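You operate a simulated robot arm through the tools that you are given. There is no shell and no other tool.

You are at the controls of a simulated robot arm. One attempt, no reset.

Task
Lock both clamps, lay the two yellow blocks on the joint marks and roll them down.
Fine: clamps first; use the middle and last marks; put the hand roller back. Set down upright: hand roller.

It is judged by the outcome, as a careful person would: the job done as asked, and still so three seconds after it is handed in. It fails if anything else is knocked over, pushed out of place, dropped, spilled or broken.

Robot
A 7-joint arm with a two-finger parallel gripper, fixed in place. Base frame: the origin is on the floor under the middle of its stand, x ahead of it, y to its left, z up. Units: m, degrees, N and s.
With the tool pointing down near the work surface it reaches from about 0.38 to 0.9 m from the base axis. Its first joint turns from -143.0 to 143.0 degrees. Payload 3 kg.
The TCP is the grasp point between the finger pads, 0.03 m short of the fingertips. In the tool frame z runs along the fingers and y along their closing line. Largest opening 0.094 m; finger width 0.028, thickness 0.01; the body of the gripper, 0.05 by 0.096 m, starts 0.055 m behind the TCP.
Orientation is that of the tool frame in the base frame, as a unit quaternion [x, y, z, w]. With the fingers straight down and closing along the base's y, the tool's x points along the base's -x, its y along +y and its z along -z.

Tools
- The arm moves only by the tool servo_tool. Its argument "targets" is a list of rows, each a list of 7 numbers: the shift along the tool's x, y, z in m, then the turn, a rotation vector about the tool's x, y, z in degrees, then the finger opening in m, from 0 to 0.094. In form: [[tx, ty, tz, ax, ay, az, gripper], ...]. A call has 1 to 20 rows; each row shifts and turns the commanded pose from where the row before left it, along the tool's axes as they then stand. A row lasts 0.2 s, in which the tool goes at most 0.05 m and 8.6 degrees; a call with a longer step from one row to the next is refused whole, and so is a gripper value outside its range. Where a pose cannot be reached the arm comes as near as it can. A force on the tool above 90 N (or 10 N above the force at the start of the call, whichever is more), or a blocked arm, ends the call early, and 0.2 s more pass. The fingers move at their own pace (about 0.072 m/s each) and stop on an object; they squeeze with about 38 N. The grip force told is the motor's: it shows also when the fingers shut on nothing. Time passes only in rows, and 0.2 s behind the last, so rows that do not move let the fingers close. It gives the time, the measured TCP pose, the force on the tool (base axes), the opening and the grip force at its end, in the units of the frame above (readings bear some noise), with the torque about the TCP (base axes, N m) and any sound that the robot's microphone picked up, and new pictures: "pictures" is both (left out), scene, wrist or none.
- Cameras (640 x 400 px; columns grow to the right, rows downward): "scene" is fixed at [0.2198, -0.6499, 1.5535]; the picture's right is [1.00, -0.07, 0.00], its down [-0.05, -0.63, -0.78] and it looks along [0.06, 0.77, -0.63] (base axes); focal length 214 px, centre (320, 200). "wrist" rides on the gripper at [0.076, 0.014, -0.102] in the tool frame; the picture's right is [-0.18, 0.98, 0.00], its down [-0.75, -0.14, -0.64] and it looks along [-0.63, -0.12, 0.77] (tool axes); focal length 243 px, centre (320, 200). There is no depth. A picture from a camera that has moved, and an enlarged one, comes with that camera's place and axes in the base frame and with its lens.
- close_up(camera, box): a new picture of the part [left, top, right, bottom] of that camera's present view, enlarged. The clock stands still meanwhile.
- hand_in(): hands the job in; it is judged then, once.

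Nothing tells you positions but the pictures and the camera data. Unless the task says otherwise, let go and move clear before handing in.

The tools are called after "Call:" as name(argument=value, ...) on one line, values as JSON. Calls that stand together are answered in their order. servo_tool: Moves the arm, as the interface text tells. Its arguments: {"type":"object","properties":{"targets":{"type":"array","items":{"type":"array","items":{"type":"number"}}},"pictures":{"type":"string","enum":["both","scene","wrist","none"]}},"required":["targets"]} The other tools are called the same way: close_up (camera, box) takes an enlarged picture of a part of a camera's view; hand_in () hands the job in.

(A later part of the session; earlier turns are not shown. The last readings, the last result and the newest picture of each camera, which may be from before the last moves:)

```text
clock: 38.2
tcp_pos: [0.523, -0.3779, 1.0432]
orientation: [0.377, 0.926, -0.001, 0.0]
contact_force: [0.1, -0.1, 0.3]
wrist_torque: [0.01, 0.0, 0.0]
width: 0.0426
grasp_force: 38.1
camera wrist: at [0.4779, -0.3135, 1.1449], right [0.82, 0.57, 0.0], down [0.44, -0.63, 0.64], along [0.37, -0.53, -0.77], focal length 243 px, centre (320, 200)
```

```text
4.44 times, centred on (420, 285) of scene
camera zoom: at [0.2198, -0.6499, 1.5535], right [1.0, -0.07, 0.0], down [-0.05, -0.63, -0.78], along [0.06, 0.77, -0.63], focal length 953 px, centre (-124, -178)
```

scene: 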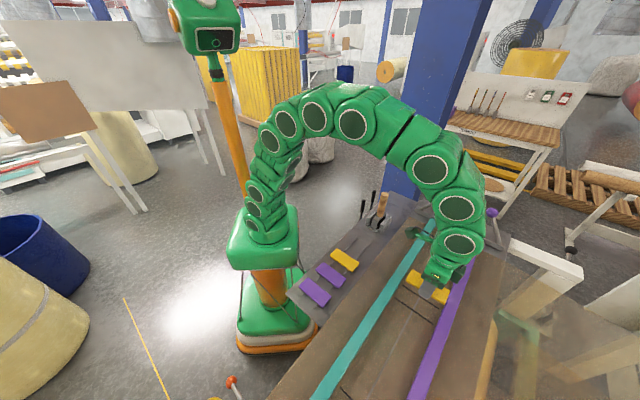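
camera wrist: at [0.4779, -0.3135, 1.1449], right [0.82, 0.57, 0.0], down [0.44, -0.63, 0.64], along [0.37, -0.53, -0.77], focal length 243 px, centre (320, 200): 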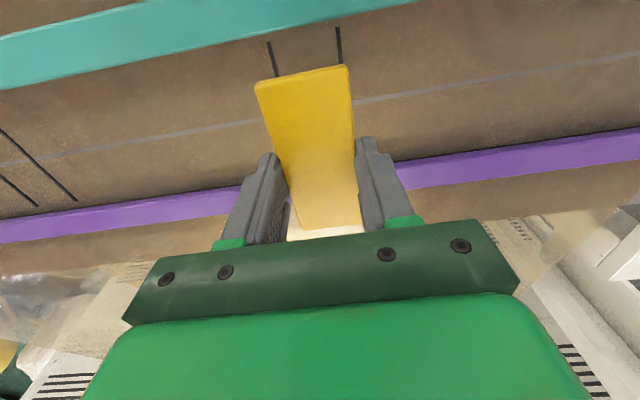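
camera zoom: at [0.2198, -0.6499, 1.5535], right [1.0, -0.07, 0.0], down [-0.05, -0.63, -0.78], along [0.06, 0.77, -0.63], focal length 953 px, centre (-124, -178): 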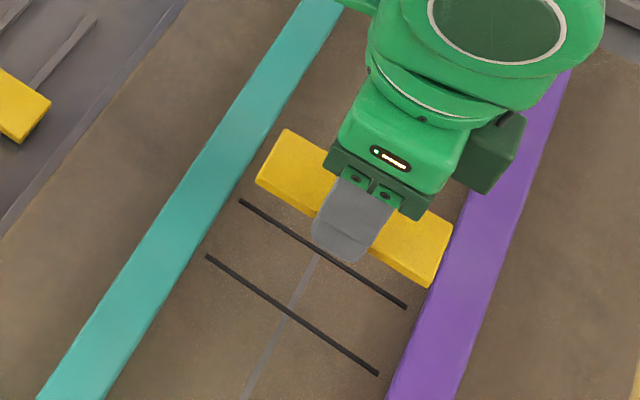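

I'm over mark A on the seam; the block needs a 3 mm shift along the seam to centre between the lines. I'll lower it, slowing near the belt.

Call:
servo_tool(targets=[[0.0005, -0.0034, 0.02, 0, 0, 0, 0.03], [0, 0, 0.025, 0, 0, 0, 0.03], [0, 0, 0.015, 0, 0, 0, 0.03], [0, 0, 0.005, 0, 0, 0, 0.03]], pictures="wrist")

Call:
close_up(camera="wrist", box=[200, 0, 480, 240])

Call:
close_up(camera="scene", box=[380, 260, 460, 330])

```text
clock: 39.2
tcp_pos: [0.519, -0.3793, 0.9776]
orientation: [0.377, 0.926, -0.001, 0.0]
contact_force: [0.1, -0.2, 0.0]
wrist_torque: [-0.01, -0.02, -0.01]
width: 0.0427
grasp_force: 38.0
camera wrist: at [0.4741, -0.3156, 1.0786], right [0.82, 0.58, 0.0], down [0.44, -0.63, 0.64], along [0.37, -0.53, -0.77], focal length 243 px, centre (320, 200)
```

wrist: 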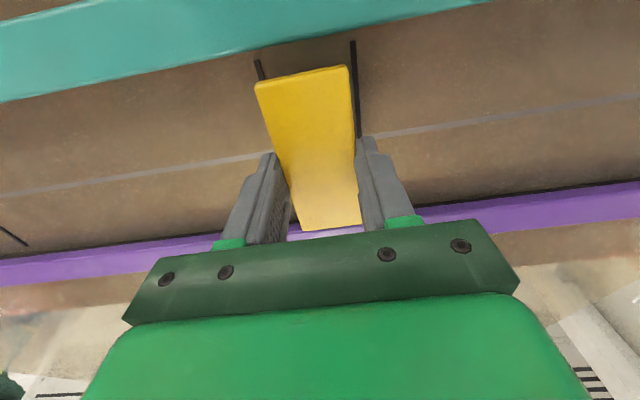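

```text
1.67 times, centred on (340, 120) of wrist
camera zoom: at [0.4741, -0.3156, 1.0786], right [0.82, 0.58, 0.0], down [0.44, -0.63, 0.64], along [0.37, -0.53, -0.77], focal length 404 px, centre (287, 333)
```

zoom: 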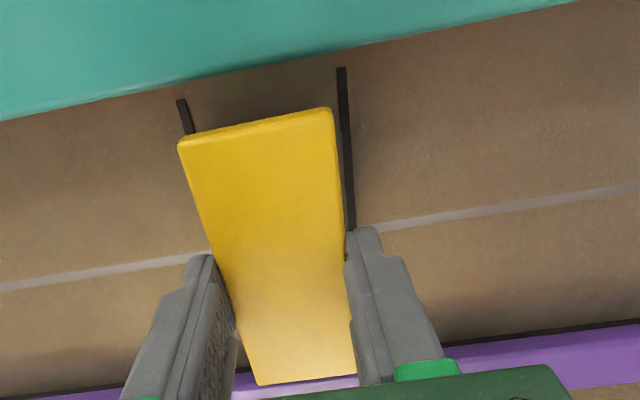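

```text
5.71 times, centred on (420, 295) of scene
camera zoom: at [0.2198, -0.6499, 1.5535], right [1.0, -0.07, 0.0], down [-0.05, -0.63, -0.78], along [0.06, 0.77, -0.63], focal length 1226 px, centre (-251, -343)
```

zoom: 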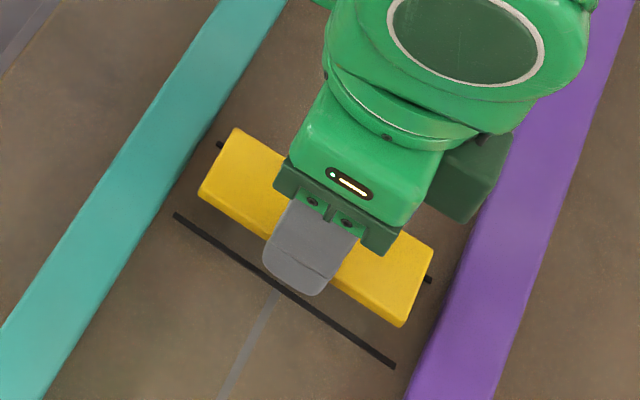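

The block is centred over mark A to within about 1 mm. I'll ease it down until it touches.

Call:
servo_tool(targets=[[0, 0, 0.003, 0, 0, 0, 0.03], [0, 0, 0.003, 0, 0, 0, 0.03], [0, 0, 0.002, 0, 0, 0, 0.03]], pictures="none")

Call:
servo_tool(targets=[[0, 0, 0.002, 0, 0, 0, 0.03], [0, 0, 0.002, 0, 0, 0, 0.03]], pictures="none")

```text
clock: 40.0
tcp_pos: [0.5196, -0.3786, 0.9694]
orientation: [0.377, 0.926, 0.0, 0.0]
contact_force: [0.2, -0.3, -1.1]
wrist_torque: [0.02, -0.01, -0.05]
width: 0.0423
grasp_force: 37.8
```

```text
clock: 40.6
tcp_pos: [0.5198, -0.3794, 0.9647]
orientation: [0.377, 0.926, -0.001, 0.001]
contact_force: [-0.6, 0.0, -0.3]
wrist_torque: [0.04, 0.05, 0.0]
width: 0.0422
grasp_force: 37.9
```

Call:
servo_tool(targets=[[0, 0, 0.002, 0, 0, 0, 0.03], [0, 0, 0.0015, 0, 0, 0, 0.03]], pictures="none")

Call:
servo_tool(targets=[[0, 0, 0.0015, 0, 0, 0, 0.03], [0, 0, 0.0015, 0, 0, 0, 0.03]], pictures="scene")

Call:
close_up(camera="scene", box=[380, 260, 460, 330])

```text
clock: 41.2
tcp_pos: [0.5203, -0.3782, 0.9627]
orientation: [0.376, 0.926, 0.0, 0.0]
contact_force: [0.5, -0.6, 0.2]
wrist_torque: [-0.01, 0.0, -0.02]
width: 0.0427
grasp_force: 37.8
```

```text
clock: 41.9
tcp_pos: [0.5194, -0.3781, 0.9598]
orientation: [0.377, 0.926, 0.0, 0.001]
contact_force: [-1.9, 2.4, 15.4]
wrist_torque: [0.2, 0.27, 0.0]
width: 0.0427
grasp_force: 38.0
```

scene: 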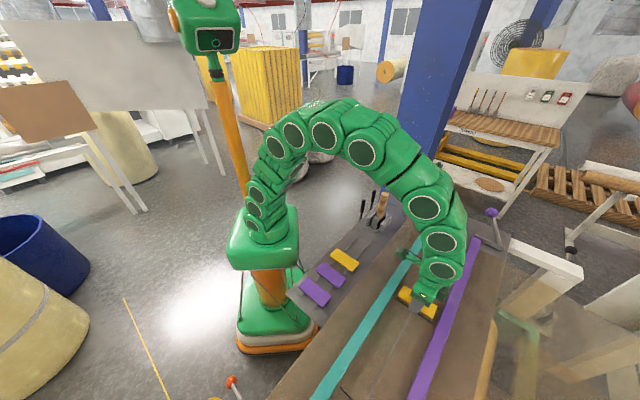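

```text
5.71 times, centred on (420, 295) of scene
camera zoom: at [0.2198, -0.6499, 1.5535], right [1.0, -0.07, 0.0], down [-0.05, -0.63, -0.78], along [0.06, 0.77, -0.63], focal length 1226 px, centre (-251, -343)
```

zoom: 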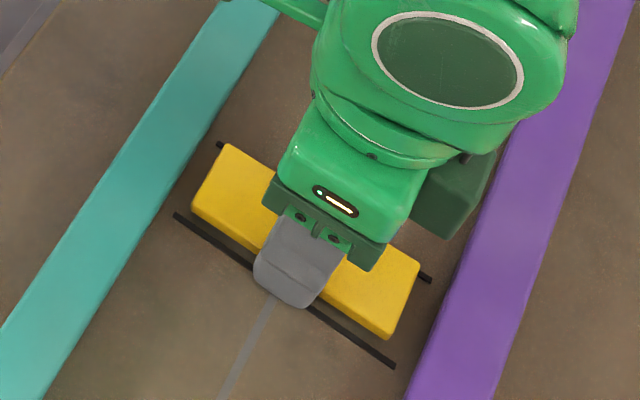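

The block is resting on the belt (15 N). I'll open the fingers and lift clear.

Call:
servo_tool(targets=[[0, 0, -0.001, 0, 0, 0, 0.045], [0, 0, 0, 0, 0, 0, 0.06], [0, 0, 0, 0, 0, 0, 0.07], [0, 0, -0.02, 0, 0, 0, 0.07], [0, 0, -0.04, 0, 0, 0, 0.07], [0, 0, -0.04, 0, 0, 0, 0.07]], pictures="both")

Call:
close_up(camera="wrist", box=[200, 0, 480, 240])

Call:
close_up(camera="scene", box=[380, 260, 460, 330])

```text
clock: 43.2
tcp_pos: [0.5196, -0.3772, 1.0601]
orientation: [0.377, 0.926, 0.0, 0.001]
contact_force: [-0.2, -0.6, 0.5]
wrist_torque: [0.01, 0.0, -0.01]
width: 0.0699
grasp_force: 0.1
camera wrist: at [0.4749, -0.3143, 1.1621], right [0.82, 0.58, 0.0], down [0.44, -0.63, 0.64], along [0.37, -0.53, -0.77], focal length 243 px, centre (320, 200)
```

scene: 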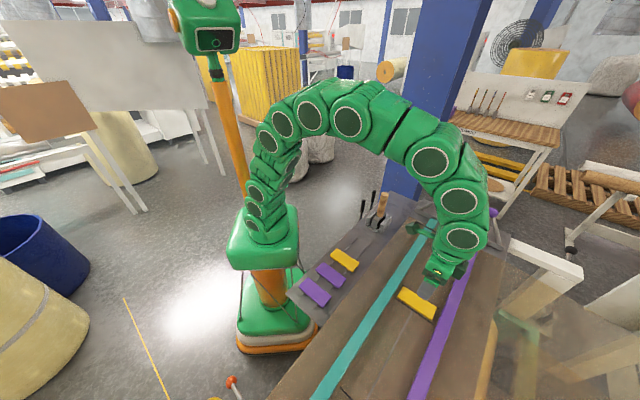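
wrist: 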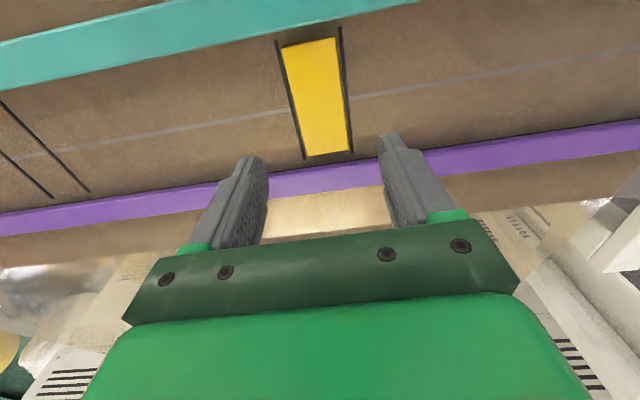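

```text
1.67 times, centred on (340, 120) of wrist
camera zoom: at [0.4749, -0.3143, 1.1621], right [0.82, 0.58, 0.0], down [0.44, -0.63, 0.64], along [0.37, -0.53, -0.77], focal length 404 px, centre (287, 333)
```

zoom: 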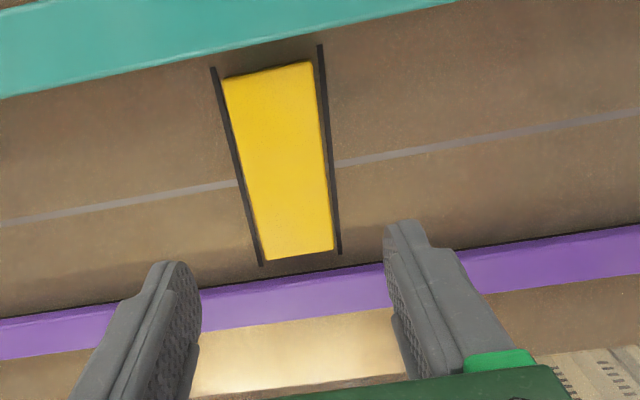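

```text
5.71 times, centred on (420, 295) of scene
camera zoom: at [0.2198, -0.6499, 1.5535], right [1.0, -0.07, 0.0], down [-0.05, -0.63, -0.78], along [0.06, 0.77, -0.63], focal length 1226 px, centre (-251, -343)
```

zoom: 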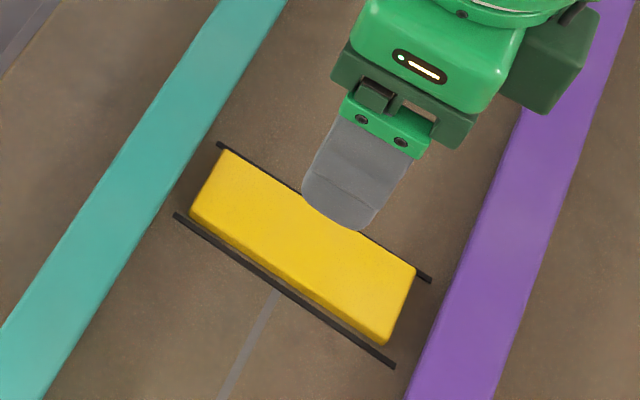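

Block 1 sits neatly between mark A's lines. Now I fetch the second yellow block, estimated at about (0.340,-0.203).

Call:
servo_tool(targets=[[0.042, 0, -0.005, 0, 0, 0, 0.08], [0.042, 0, 0, 0, 0, 0, 0.08], [0.042, 0, 0, 0, 0, 0, 0.08], [0.042, 0, 0, 0, 0, 0, 0.08], [0.042, 0, 0, 0, 0, 0, 0.08], [0.0415, 0, 0, 0, 0, 0, 0.08], [0, 0, 0.04, 0, 0, 0, 0.08], [0, 0, 0.04, 0, 0, 0, 0.08]], pictures="both")

Call:
close_up(camera="wrist", box=[200, 0, 480, 240])

```text
clock: 45.0
tcp_pos: [0.3402, -0.2024, 0.9839]
orientation: [0.377, 0.926, 0.0, -0.001]
contact_force: [0.1, -0.2, -0.2]
wrist_torque: [-0.02, 0.01, 0.03]
width: 0.0801
grasp_force: 0.0
camera wrist: at [0.295, -0.1392, 1.0851], right [0.82, 0.57, 0.0], down [0.44, -0.63, 0.64], along [0.37, -0.53, -0.77], focal length 243 px, centre (320, 200)
```

scene: 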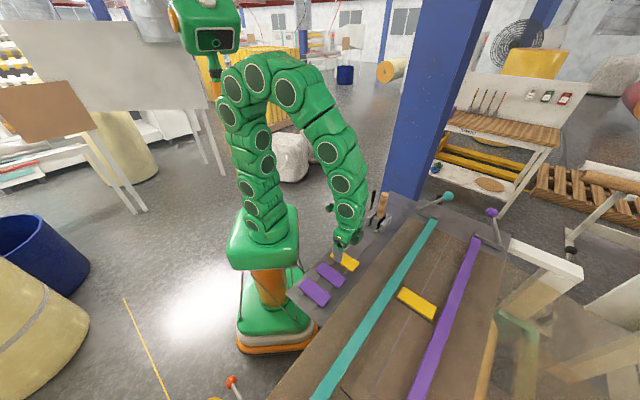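
wrist: 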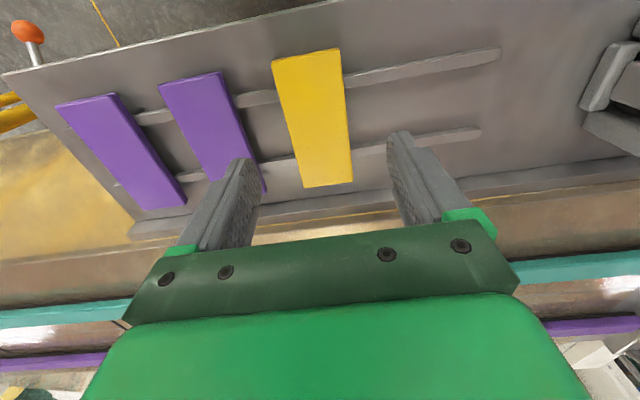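

```text
1.67 times, centred on (340, 120) of wrist
camera zoom: at [0.295, -0.1392, 1.0851], right [0.82, 0.57, 0.0], down [0.44, -0.63, 0.64], along [0.37, -0.53, -0.77], focal length 404 px, centre (287, 333)
```

zoom: 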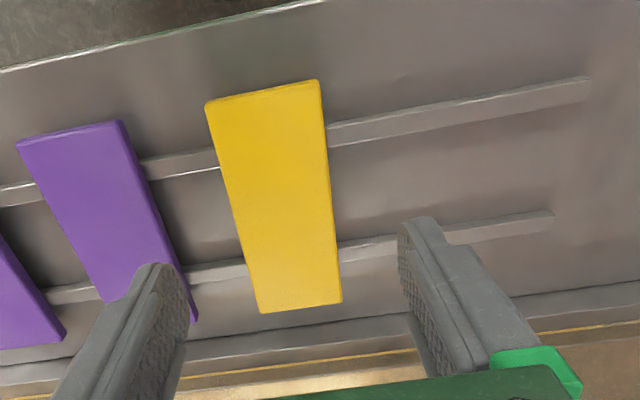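

Y2 is within 2 mm of the tool axis. I'll descend to the same height as before and grip.

Call:
servo_tool(targets=[[0.001, -0.0018, 0.02, 0, 0, 0, 0.08], [0, 0, 0.02, 0, 0, 0, 0.08], [0, 0, 0.0095, 0, 0, 0, 0.08], [0, 0, 0, 0, 0, 0, 0.06], [0, 0, 0, 0, 0, 0, 0.04], [0, 0, 0, 0, 0, 0, 0.03], [0, 0, 0, 0, 0, 0, 0.03]], pictures="wrist")

Call:
close_up(camera="wrist", box=[200, 0, 480, 240])

```text
clock: 46.6
tcp_pos: [0.3391, -0.2041, 0.9356]
orientation: [0.377, 0.926, -0.001, 0.001]
contact_force: [0.3, 0.0, 0.0]
wrist_torque: [-0.02, -0.02, 0.01]
width: 0.0423
grasp_force: 38.4
camera wrist: at [0.2934, -0.1404, 1.0368], right [0.82, 0.58, 0.0], down [0.44, -0.63, 0.64], along [0.37, -0.53, -0.77], focal length 243 px, centre (320, 200)
```

wrist: 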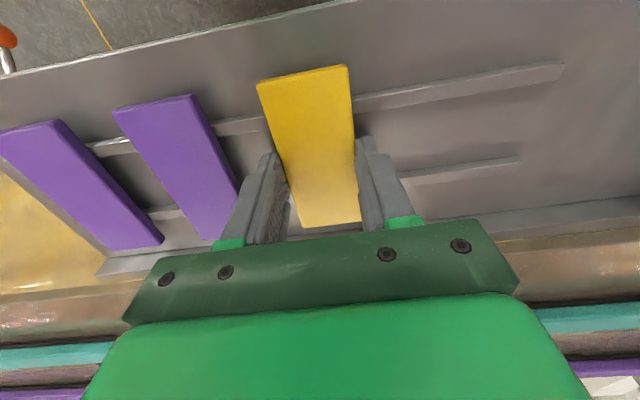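

```text
1.67 times, centred on (340, 120) of wrist
camera zoom: at [0.2934, -0.1404, 1.0368], right [0.82, 0.58, 0.0], down [0.44, -0.63, 0.64], along [0.37, -0.53, -0.77], focal length 404 px, centre (287, 333)
```

zoom: 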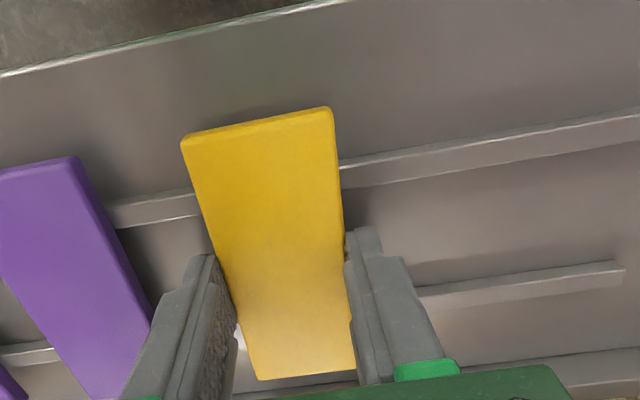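

Block 2 is gripped. I'll lift and carry it to mark B, near (0.296,-0.606).

Call:
servo_tool(targets=[[0, 0, -0.015, 0, 0, 0, 0.03], [0, 0, -0.045, 0, 0, 0, 0.03], [0, 0, -0.05, 0, 0, 0, 0.03], [-0.0279, -0.0352, 0, 0, 0, 0, 0.03], [-0.0279, -0.0352, 0, 0, 0, 0, 0.03], [-0.0279, -0.0352, 0, 0, 0, 0, 0.03], [-0.0279, -0.0352, 0, 0, 0, 0, 0.03], [-0.0279, -0.0352, 0, 0, 0, 0, 0.03], [-0.0279, -0.0352, 0, 0, 0, 0, 0.03], [-0.0279, -0.0352, 0, 0, 0, 0, 0.03], [-0.0279, -0.0352, 0, 0, 0, 0, 0.03], [-0.0279, -0.0352, 0, 0, 0, 0, 0.03]], pictures="both")

Call:
close_up(camera="wrist", box=[200, 0, 480, 240])

```text
clock: 49.2
tcp_pos: [0.2949, -0.6036, 1.0435]
orientation: [0.377, 0.926, 0.0, 0.0]
contact_force: [0.2, 0.0, -0.3]
wrist_torque: [-0.03, -0.01, 0.02]
width: 0.0427
grasp_force: 37.8
camera wrist: at [0.2499, -0.5409, 1.1444], right [0.82, 0.57, 0.0], down [0.44, -0.63, 0.64], along [0.37, -0.53, -0.77], focal length 243 px, centre (320, 200)
```

scene: 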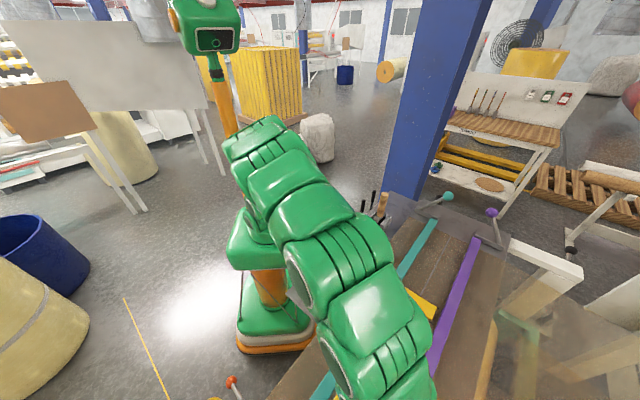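
wrist: 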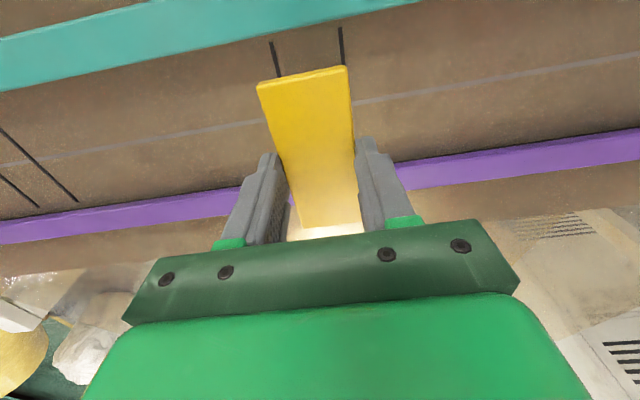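

```text
1.67 times, centred on (340, 120) of wrist
camera zoom: at [0.2499, -0.5409, 1.1444], right [0.82, 0.57, 0.0], down [0.44, -0.63, 0.64], along [0.37, -0.53, -0.77], focal length 404 px, centre (287, 333)
```

zoom: 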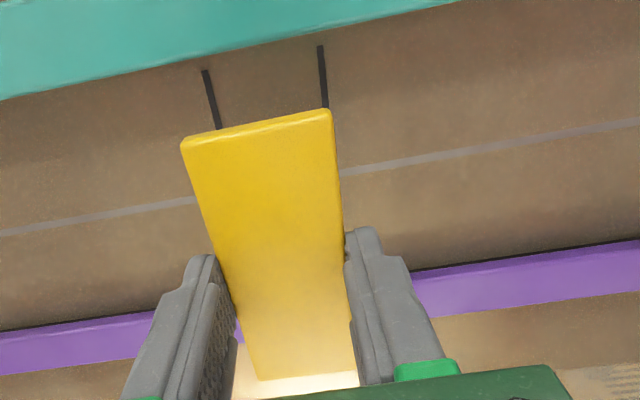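

The view over mark B matches the one over A almost exactly; a 1 mm shift suffices. I'll lower the block.

Call:
servo_tool(targets=[[0.0005, -0.0012, 0.02, 0, 0, 0, 0.03], [0, 0, 0.025, 0, 0, 0, 0.03], [0, 0, 0.018, 0, 0, 0, 0.03]], pictures="wrist")

Call:
close_up(camera="wrist", box=[200, 0, 480, 240])

```text
clock: 50.0
tcp_pos: [0.2962, -0.6064, 0.9803]
orientation: [0.377, 0.926, -0.001, 0.001]
contact_force: [-0.1, -0.3, 0.4]
wrist_torque: [0.0, -0.01, -0.02]
width: 0.0423
grasp_force: 37.9
camera wrist: at [0.2505, -0.5431, 1.082], right [0.82, 0.57, 0.0], down [0.44, -0.63, 0.64], along [0.37, -0.53, -0.76], focal length 243 px, centre (320, 200)
```

wrist: 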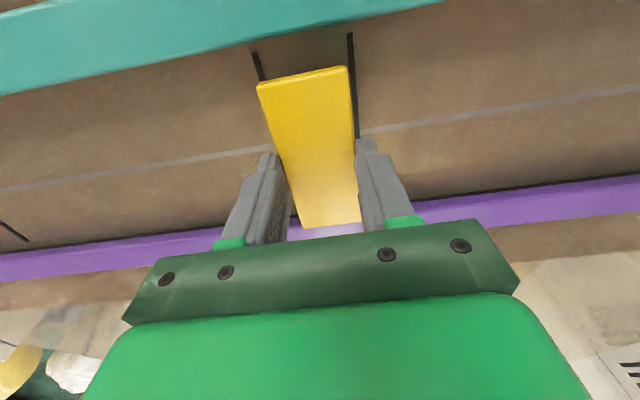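

```text
1.67 times, centred on (340, 120) of wrist
camera zoom: at [0.2505, -0.5431, 1.082], right [0.82, 0.57, 0.0], down [0.44, -0.63, 0.64], along [0.37, -0.53, -0.76], focal length 404 px, centre (287, 333)
```

zoom: 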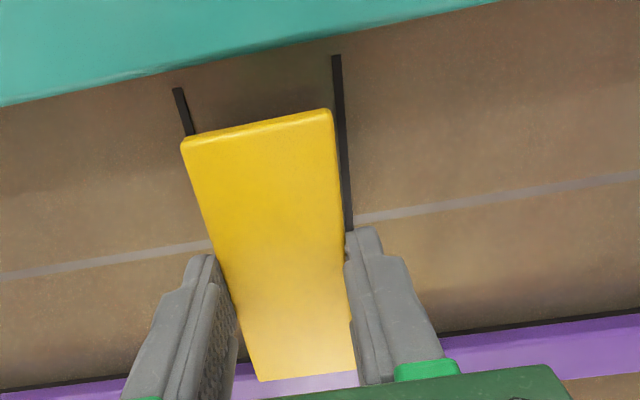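

Alignment along the seam is exact; I'll shift 2.5 mm toward the teal side to centre on the seam and lower to contact.

Call:
servo_tool(targets=[[0.0025, 0, 0.003, 0, 0, 0, 0.03], [0, 0, 0.004, 0, 0, 0, 0.03], [0, 0, 0.004, 0, 0, 0, 0.03], [0, 0, 0.003, 0, 0, 0, 0.03]], pictures="none")

Call:
servo_tool(targets=[[0, 0, 0.0015, 0, 0, 0, 0.03], [0, 0, 0.0015, 0, 0, 0, 0.03]], pictures="none")

```text
clock: 51.0
tcp_pos: [0.2942, -0.6043, 0.9682]
orientation: [0.377, 0.926, 0.0, 0.0]
contact_force: [0.1, -0.9, -0.5]
wrist_torque: [0.0, -0.01, 0.02]
width: 0.0426
grasp_force: 38.0
```

```text
clock: 51.6
tcp_pos: [0.294, -0.604, 0.9653]
orientation: [0.377, 0.926, 0.0, 0.001]
contact_force: [-0.7, 0.8, 0.2]
wrist_torque: [-0.01, 0.04, -0.01]
width: 0.0425
grasp_force: 38.1
```

Call:
servo_tool(targets=[[0, 0, 0.0015, 0, 0, 0, 0.03], [0, 0, 0.0015, 0, 0, 0, 0.03]], pictures="none")

Call:
servo_tool(targets=[[0, 0, 0.0015, 0, 0, 0, 0.03]], pictures="none")

```text
clock: 52.2
tcp_pos: [0.2948, -0.6048, 0.9617]
orientation: [0.377, 0.926, 0.0, 0.001]
contact_force: [-0.2, 0.1, 0.0]
wrist_torque: [-0.02, 0.0, -0.03]
width: 0.0425
grasp_force: 38.0
```

```text
clock: 52.6
tcp_pos: [0.2937, -0.6035, 0.9604]
orientation: [0.376, 0.926, 0.0, 0.001]
contact_force: [0.1, 0.0, -0.2]
wrist_torque: [0.01, -0.02, 0.02]
width: 0.0425
grasp_force: 38.2
```

Call:
servo_tool(targets=[[0, 0, 0.0012, 0, 0, 0, 0.03]], pictures="none")

Call:
servo_tool(targets=[[0, 0, 0.0012, 0, 0, 0, 0.03]], pictures="wrist")

```text
clock: 53.0
tcp_pos: [0.2938, -0.6043, 0.9607]
orientation: [0.376, 0.926, -0.001, 0.001]
contact_force: [-0.1, 1.2, 3.3]
wrist_torque: [0.09, 0.0, 0.06]
width: 0.0423
grasp_force: 38.1
```

```text
clock: 53.5
tcp_pos: [0.2939, -0.6043, 0.9601]
orientation: [0.377, 0.926, -0.001, 0.001]
contact_force: [-1.4, 18.7, 35.8]
wrist_torque: [0.96, 0.34, -0.19]
width: 0.0424
grasp_force: 37.6
camera wrist: at [0.2487, -0.5405, 1.0612], right [0.82, 0.58, 0.0], down [0.44, -0.63, 0.64], along [0.37, -0.53, -0.77], focal length 243 px, centre (320, 200)
```

wrist: 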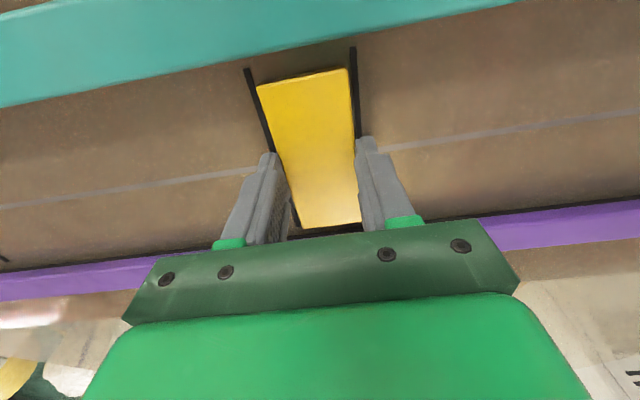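

The block is seated (36 N). I'll ease off 1 mm, release and rise.

Call:
servo_tool(targets=[[0, 0, -0.0015, 0, 0, 0, 0.03], [0, 0, 0, 0, 0, 0, 0.045], [0, 0, 0, 0, 0, 0, 0.06], [0, 0, 0, 0, 0, 0, 0.07], [0, 0, -0.02, 0, 0, 0, 0.07], [0, 0, -0.04, 0, 0, 0, 0.07], [0, 0, -0.04, 0, 0, 0, 0.07]], pictures="wrist")

Call:
close_up(camera="wrist", box=[200, 0, 480, 240])

```text
clock: 55.0
tcp_pos: [0.2925, -0.604, 1.0597]
orientation: [0.377, 0.926, 0.0, -0.001]
contact_force: [0.0, 0.1, -0.8]
wrist_torque: [0.0, 0.0, 0.01]
width: 0.0702
grasp_force: 0.1
camera wrist: at [0.2474, -0.5401, 1.1619], right [0.82, 0.58, 0.0], down [0.44, -0.63, 0.64], along [0.37, -0.53, -0.77], focal length 243 px, centre (320, 200)
```

wrist: 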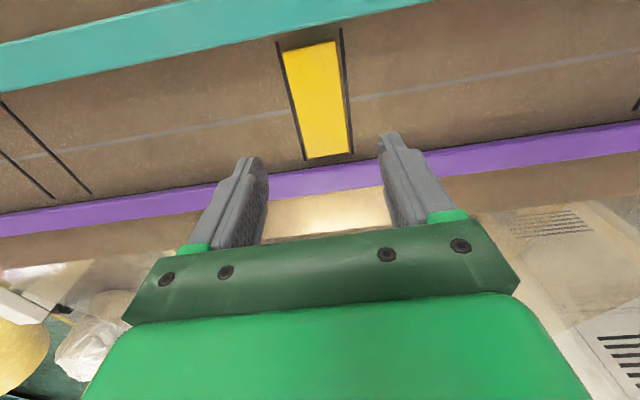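

```text
1.67 times, centred on (340, 120) of wrist
camera zoom: at [0.2474, -0.5401, 1.1619], right [0.82, 0.58, 0.0], down [0.44, -0.63, 0.64], along [0.37, -0.53, -0.77], focal length 404 px, centre (287, 333)
```

zoom: 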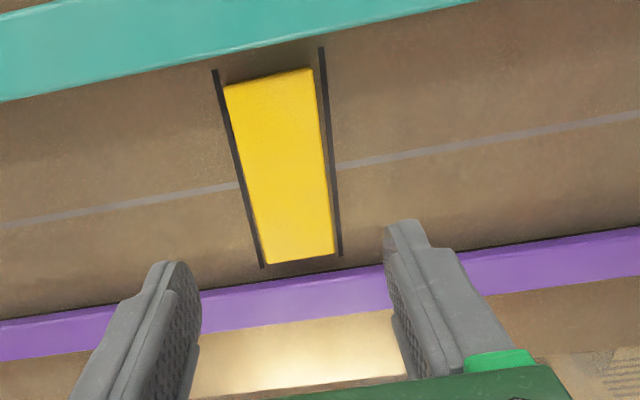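

Both blocks are laid on marks A and B. Next is the hand roller; I'll go look at it and its cradle from above.

Call:
servo_tool(targets=[[0, 0, -0.04, 0, 0, 0, 0.07], [0, 0, -0.035, 0, 0, 0, 0.07], [0.015, 0.045, 0, 0, 0, 0, 0.07], [0.015, 0.045, 0, 0, 0, 0, 0.07], [0.015, 0.045, 0, 0, 0, 0, 0.07], [0.015, 0.045, 0, 0, 0, 0, 0.07], [0.015, 0.045, 0, 0, 0, 0, 0.07], [0.015, 0.045, 0, 0, 0, 0, 0.07], [0.015, 0.045, 0, 0, 0, 0, 0.07], [0.015, 0.045, 0, 0, 0, 0, 0.07], [0.015, 0.045, 0, 0, 0, 0, 0.07], [0.015, 0.045, 0, 0, 0, 0, 0.07]], pictures="both")

Call:
close_up(camera="wrist", box=[180, 0, 460, 200])

Call:
close_up(camera="scene", box=[350, 180, 420, 240])

Call:
close_up(camera="scene", box=[320, 260, 480, 400])

```text
clock: 57.6
tcp_pos: [0.5036, -0.1764, 1.1355]
orientation: [0.377, 0.926, -0.001, 0.0]
contact_force: [0.2, 0.1, -0.1]
wrist_torque: [-0.02, 0.03, 0.03]
width: 0.0699
grasp_force: 0.1
camera wrist: at [0.4578, -0.1126, 1.2359], right [0.82, 0.58, 0.0], down [0.44, -0.63, 0.64], along [0.37, -0.53, -0.77], focal length 243 px, centre (320, 200)
```

scene: 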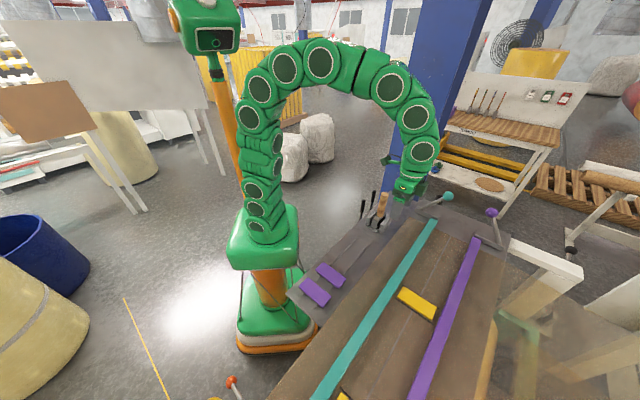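
wrist: 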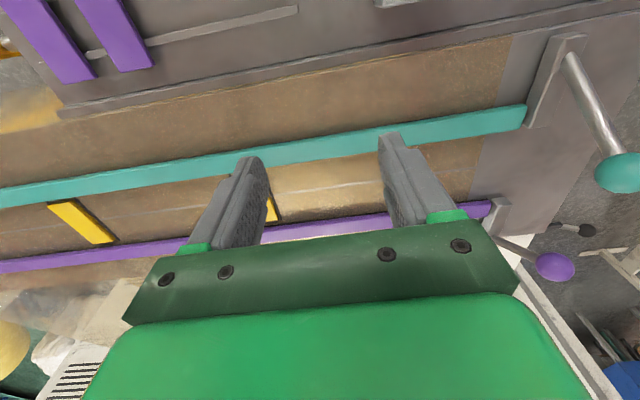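

```text
2.00 times, centred on (320, 100) of wrist
camera zoom: at [0.4578, -0.1126, 1.2359], right [0.82, 0.58, 0.0], down [0.44, -0.63, 0.64], along [0.37, -0.53, -0.77], focal length 485 px, centre (320, 400)
```

zoom: 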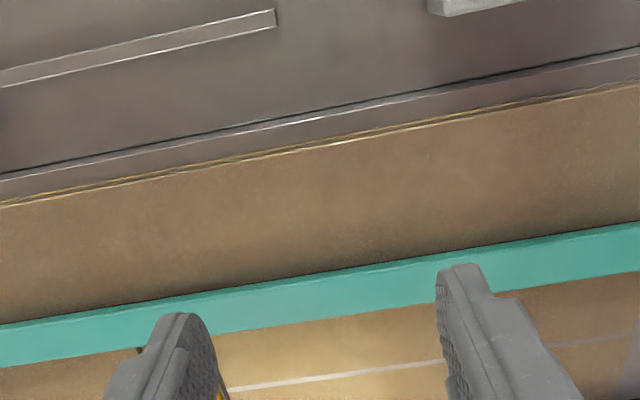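

```text
6.67 times, centred on (385, 210) of scene
camera zoom: at [0.2198, -0.6499, 1.5535], right [1.0, -0.07, 0.0], down [-0.05, -0.63, -0.78], along [0.06, 0.77, -0.63], focal length 1430 px, centre (-113, 133)
```

zoom: 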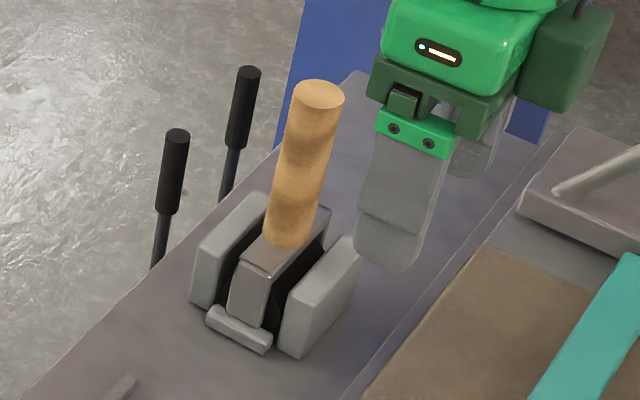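

```text
2.86 times, centred on (400, 330) of scene
camera zoom: at [0.2198, -0.6499, 1.5535], right [1.0, -0.07, 0.0], down [-0.05, -0.63, -0.78], along [0.06, 0.77, -0.63], focal length 613 px, centre (91, -171)
```

zoom: 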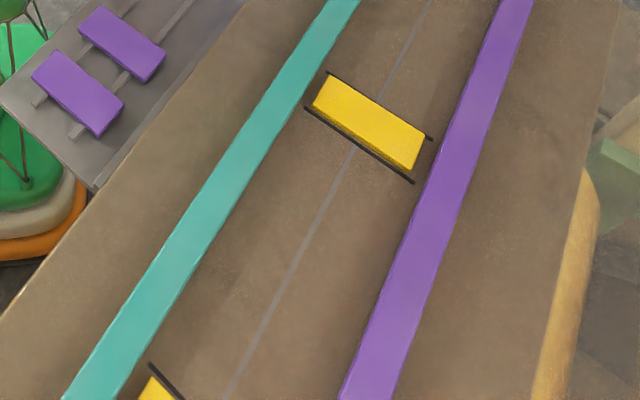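

The roller stands upright: wooden handle about z 0.957–1.063 at (0.508,-0.034), with the roller's axis along the seam, so at the current tool heading it will roll lengthwise along the blocks. I'll position above the handle and check.

Call:
servo_tool(targets=[[0.024, 0.026, -0.01, 0, 0, 0, 0.07], [0.024, 0.026, -0.01, 0, 0, 0, 0.07], [0.024, 0.026, -0.01, 0, 0, 0, 0.07], [0.0246, 0.0267, 0, 0, 0, 0, 0.07]], pictures="both")

Call:
close_up(camera="wrist", box=[200, 0, 480, 200])

Call:
close_up(camera="scene", box=[350, 160, 430, 230])

```text
clock: 58.6
tcp_pos: [0.5037, -0.0366, 1.1661]
orientation: [0.377, 0.926, 0.0, 0.001]
contact_force: [0.0, -0.4, -1.2]
wrist_torque: [-0.01, 0.01, 0.0]
width: 0.07
grasp_force: 0.1
camera wrist: at [0.4584, 0.028, 1.2673], right [0.82, 0.57, 0.0], down [0.44, -0.63, 0.64], along [0.37, -0.53, -0.77], focal length 243 px, centre (320, 200)
```

scene: 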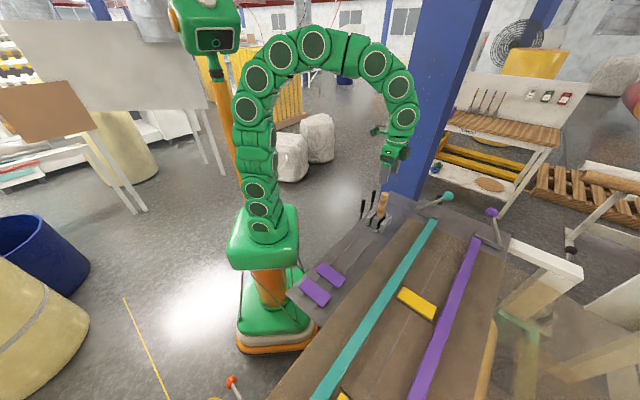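
wrist: 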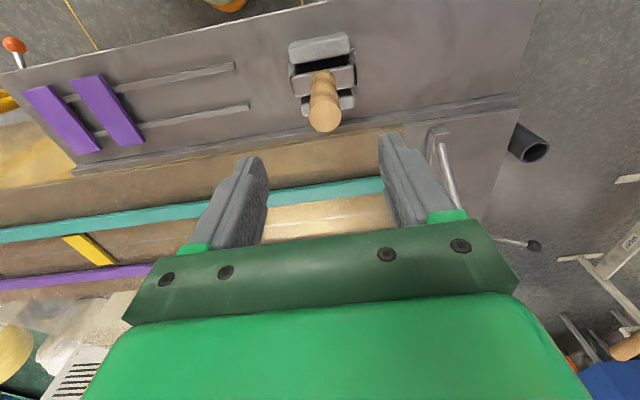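

```text
2.00 times, centred on (340, 100) of wrist
camera zoom: at [0.4584, 0.028, 1.2673], right [0.82, 0.57, 0.0], down [0.44, -0.63, 0.64], along [0.37, -0.53, -0.77], focal length 485 px, centre (280, 400)
```

zoom: 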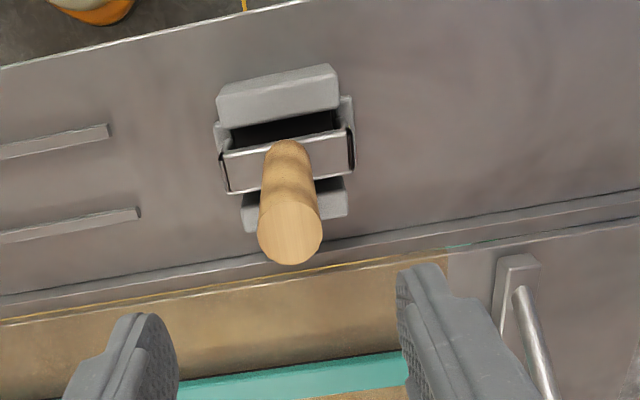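

```text
5.71 times, centred on (390, 195) of scene
camera zoom: at [0.2198, -0.6499, 1.5535], right [1.0, -0.07, 0.0], down [-0.05, -0.63, -0.78], along [0.06, 0.77, -0.63], focal length 1226 px, centre (-80, 229)
```

zoom: 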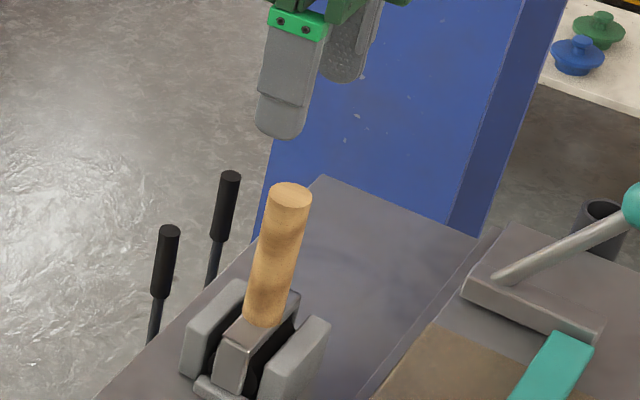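

The handle's top is at about (0.507,-0.036,1.065), 2–4 mm off the tool axis. I'll align, descend around the handle to TCP z≈1.02 and close.

Call:
servo_tool(targets=[[-0.002, 0.0033, 0.03, 0, 0, 0, 0.07], [0, 0, 0.035, 0, 0, 0, 0.07], [0, 0, 0.035, 0, 0, 0, 0.07], [0, 0, 0.03, 0, 0, 0, 0.07], [0, 0, 0.015, 0, 0, 0, 0.07]], pictures="both")

Call:
close_up(camera="wrist", box=[200, 0, 480, 240])

Call:
close_up(camera="scene", box=[350, 160, 430, 240])

```text
clock: 59.9
tcp_pos: [0.5075, -0.0344, 1.0209]
orientation: [0.377, 0.926, 0.0, 0.0]
contact_force: [-0.1, 1.1, 0.2]
wrist_torque: [-0.02, 0.0, 0.0]
width: 0.0701
grasp_force: 0.1
camera wrist: at [0.4622, 0.0295, 1.121], right [0.82, 0.57, 0.0], down [0.44, -0.63, 0.64], along [0.37, -0.53, -0.77], focal length 243 px, centre (320, 200)
```

scene: 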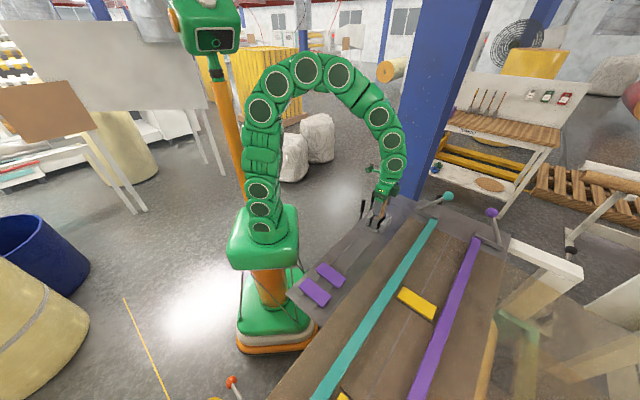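
wrist: 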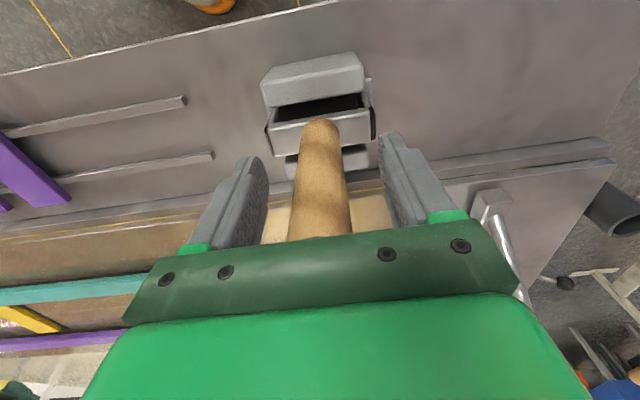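

```text
1.67 times, centred on (340, 120) of wrist
camera zoom: at [0.4622, 0.0295, 1.121], right [0.82, 0.57, 0.0], down [0.44, -0.63, 0.64], along [0.37, -0.53, -0.77], focal length 404 px, centre (287, 333)
```

zoom: 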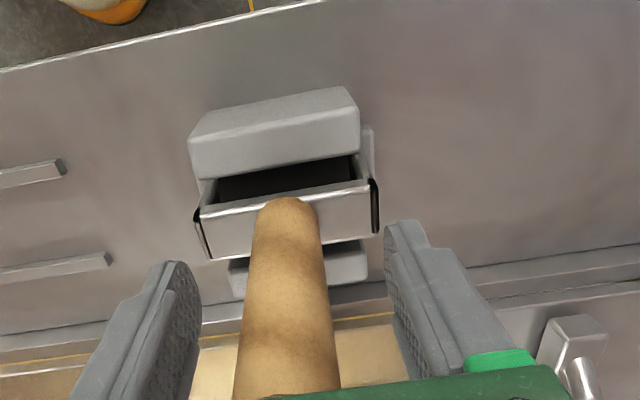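

```text
5.00 times, centred on (390, 200) of scene
camera zoom: at [0.2198, -0.6499, 1.5535], right [1.0, -0.07, 0.0], down [-0.05, -0.63, -0.78], along [0.06, 0.77, -0.63], focal length 1072 px, centre (-30, 200)
```

zoom: 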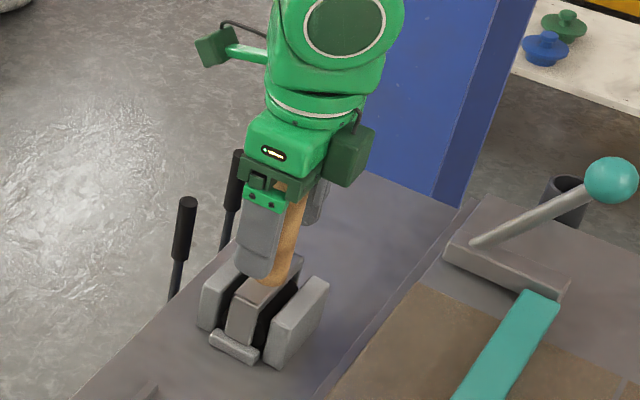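

The handle is centred between the fingers. I'll close on it.

Call:
servo_tool(targets=[[0, 0, 0, 0, 0, 0, 0.05], [0, 0, 0, 0, 0, 0, 0.03], [0, 0, 0, 0, 0, 0, 0.015], [0, 0, 0, 0, 0, 0, 0.015], [0, 0, 0, 0, 0, 0, 0.015]], pictures="wrist")

Call:
close_up(camera="wrist", box=[200, 0, 480, 240])

```text
clock: 61.0
tcp_pos: [0.5072, -0.0345, 1.0203]
orientation: [0.377, 0.926, -0.001, 0.0]
contact_force: [1.4, 1.6, 1.2]
wrist_torque: [0.07, -0.17, 0.04]
width: 0.0276
grasp_force: 38.0
camera wrist: at [0.462, 0.0296, 1.1214], right [0.82, 0.58, 0.0], down [0.44, -0.63, 0.64], along [0.37, -0.53, -0.77], focal length 243 px, centre (320, 200)
```

wrist: 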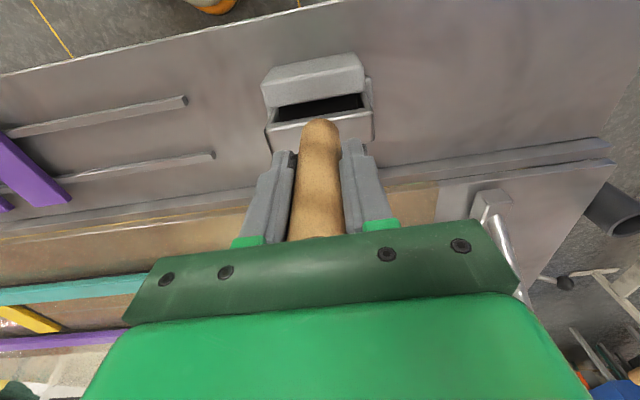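

```text
1.67 times, centred on (340, 120) of wrist
camera zoom: at [0.462, 0.0296, 1.1214], right [0.82, 0.58, 0.0], down [0.44, -0.63, 0.64], along [0.37, -0.53, -0.77], focal length 404 px, centre (287, 333)
```

zoom: 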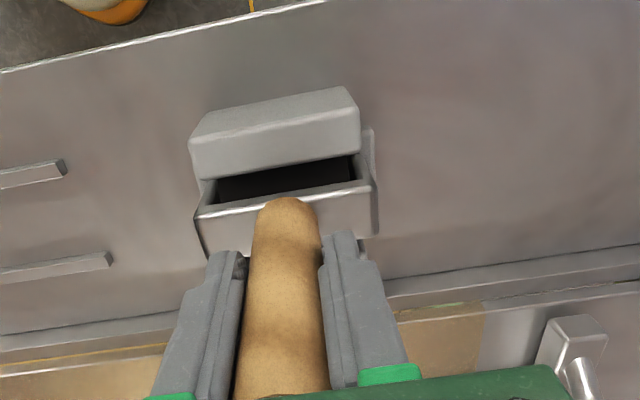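

The roller handle is held (27.6 mm). I'll lift it straight up out of the cradle.

Call:
servo_tool(targets=[[0, 0, -0.01, 0, 0, 0, 0.015], [0, 0, -0.02, 0, 0, 0, 0.015], [0, 0, -0.03, 0, 0, 0, 0.015], [0, 0, -0.04, 0, 0, 0, 0.015], [0, 0, -0.02, 0, 0, 0, 0.015]], pictures="both")

Call:
close_up(camera="wrist", box=[200, 0, 480, 240])

Call:
close_up(camera="scene", box=[350, 160, 430, 240])

```text
clock: 62.2
tcp_pos: [0.5072, -0.0346, 1.1405]
orientation: [0.378, 0.926, 0.0, 0.0]
contact_force: [0.6, 0.2, -2.3]
wrist_torque: [0.01, -0.03, 0.0]
width: 0.0277
grasp_force: 38.4
camera wrist: at [0.4619, 0.0302, 1.242], right [0.82, 0.58, 0.0], down [0.44, -0.63, 0.64], along [0.37, -0.53, -0.77], focal length 243 px, centre (320, 200)
```

scene: 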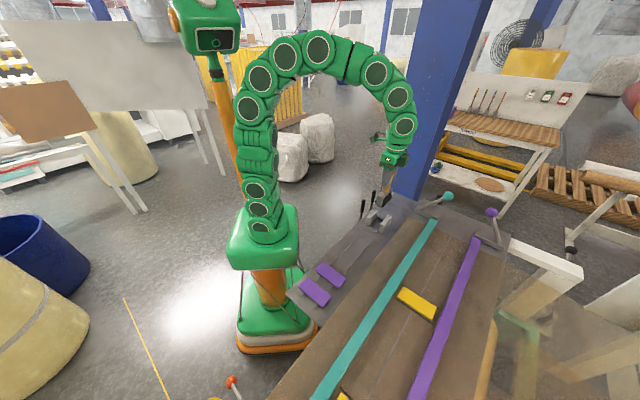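
wrist: 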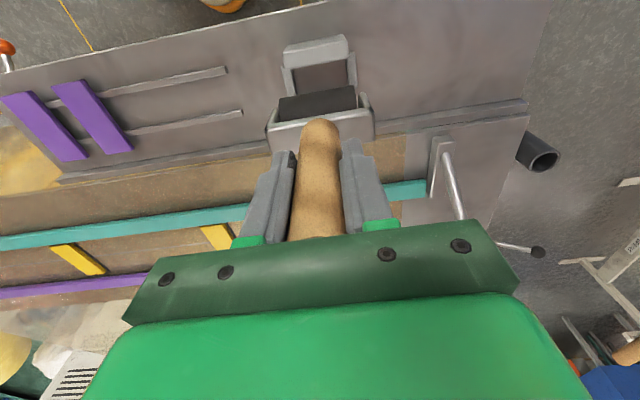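

```text
1.67 times, centred on (340, 120) of wrist
camera zoom: at [0.4619, 0.0302, 1.242], right [0.82, 0.58, 0.0], down [0.44, -0.63, 0.64], along [0.37, -0.53, -0.77], focal length 404 px, centre (287, 333)
```

zoom: 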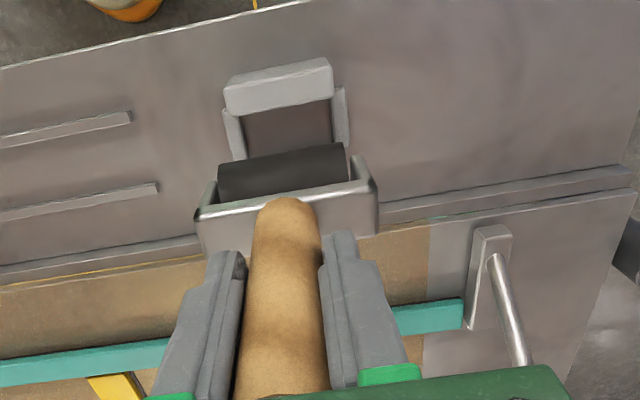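

```text
5.00 times, centred on (390, 200) of scene
camera zoom: at [0.2198, -0.6499, 1.5535], right [1.0, -0.07, 0.0], down [-0.05, -0.63, -0.78], along [0.06, 0.77, -0.63], focal length 1072 px, centre (-30, 200)
```

zoom: 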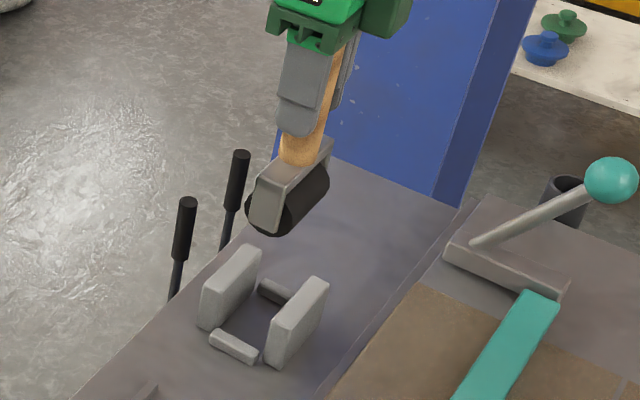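

The roller is out, hanging upright with its axis along the seam. I'll carry it over the block on mark A.

Call:
servo_tool(targets=[[-0.0312, -0.0296, 0, 0, 0, 0, 0.015], [-0.0312, -0.0296, 0, 0, 0, 0, 0.015], [-0.0312, -0.0296, 0, 0, 0, 0, 0.015], [-0.0312, -0.0296, 0, 0, 0, 0, 0.015], [-0.0312, -0.0296, 0, 0, 0, 0, 0.015], [-0.0312, -0.0296, 0, 0, 0, 0, 0.015], [-0.0312, -0.0296, 0, 0, 0, 0, 0.015], [-0.0312, -0.0297, 0, 0, 0, 0, 0.015]], pictures="both")

Call:
close_up(camera="scene", box=[370, 230, 470, 320])

Call:
close_up(camera="wrist", box=[200, 0, 480, 240])

```text
clock: 64.0
tcp_pos: [0.5192, -0.3778, 1.1398]
orientation: [0.377, 0.926, 0.0, 0.001]
contact_force: [-0.1, 0.3, -2.6]
wrist_torque: [0.02, -0.02, 0.03]
width: 0.0278
grasp_force: 38.0
camera wrist: at [0.4744, -0.3145, 1.2413], right [0.82, 0.58, 0.0], down [0.44, -0.63, 0.64], along [0.37, -0.53, -0.77], focal length 243 px, centre (320, 200)
```

scene: 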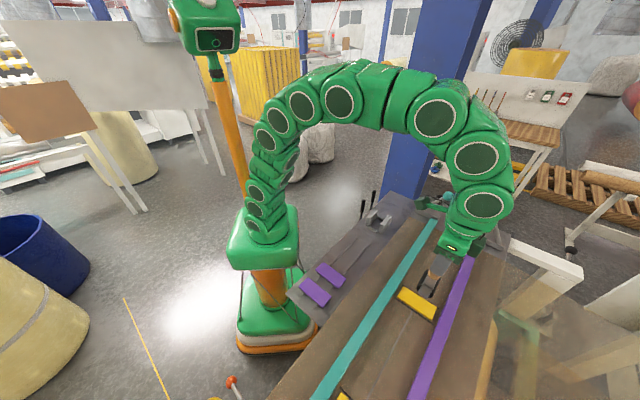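
wrist: 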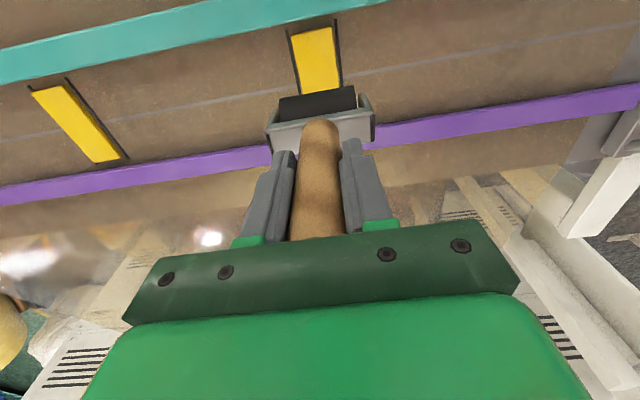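

```text
4.44 times, centred on (420, 275) of scene
camera zoom: at [0.2198, -0.6499, 1.5535], right [1.0, -0.07, 0.0], down [-0.05, -0.63, -0.78], along [0.06, 0.77, -0.63], focal length 953 px, centre (-124, -133)
```

zoom: 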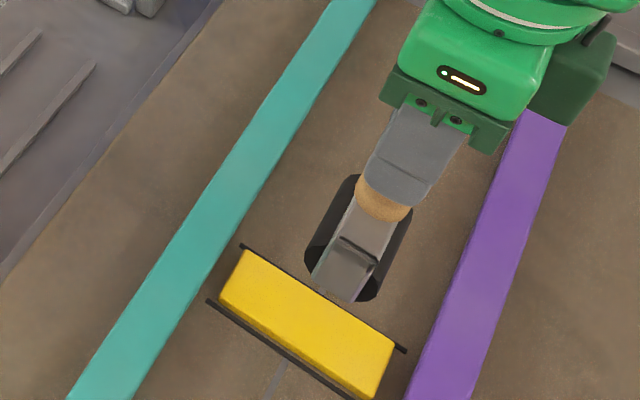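

```text
1.67 times, centred on (340, 120) of wrist
camera zoom: at [0.4744, -0.3145, 1.2413], right [0.82, 0.58, 0.0], down [0.44, -0.63, 0.64], along [0.37, -0.53, -0.77], focal length 404 px, centre (287, 333)
```

zoom: 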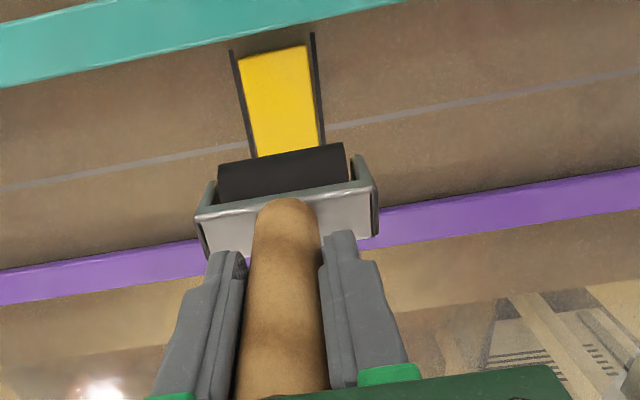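

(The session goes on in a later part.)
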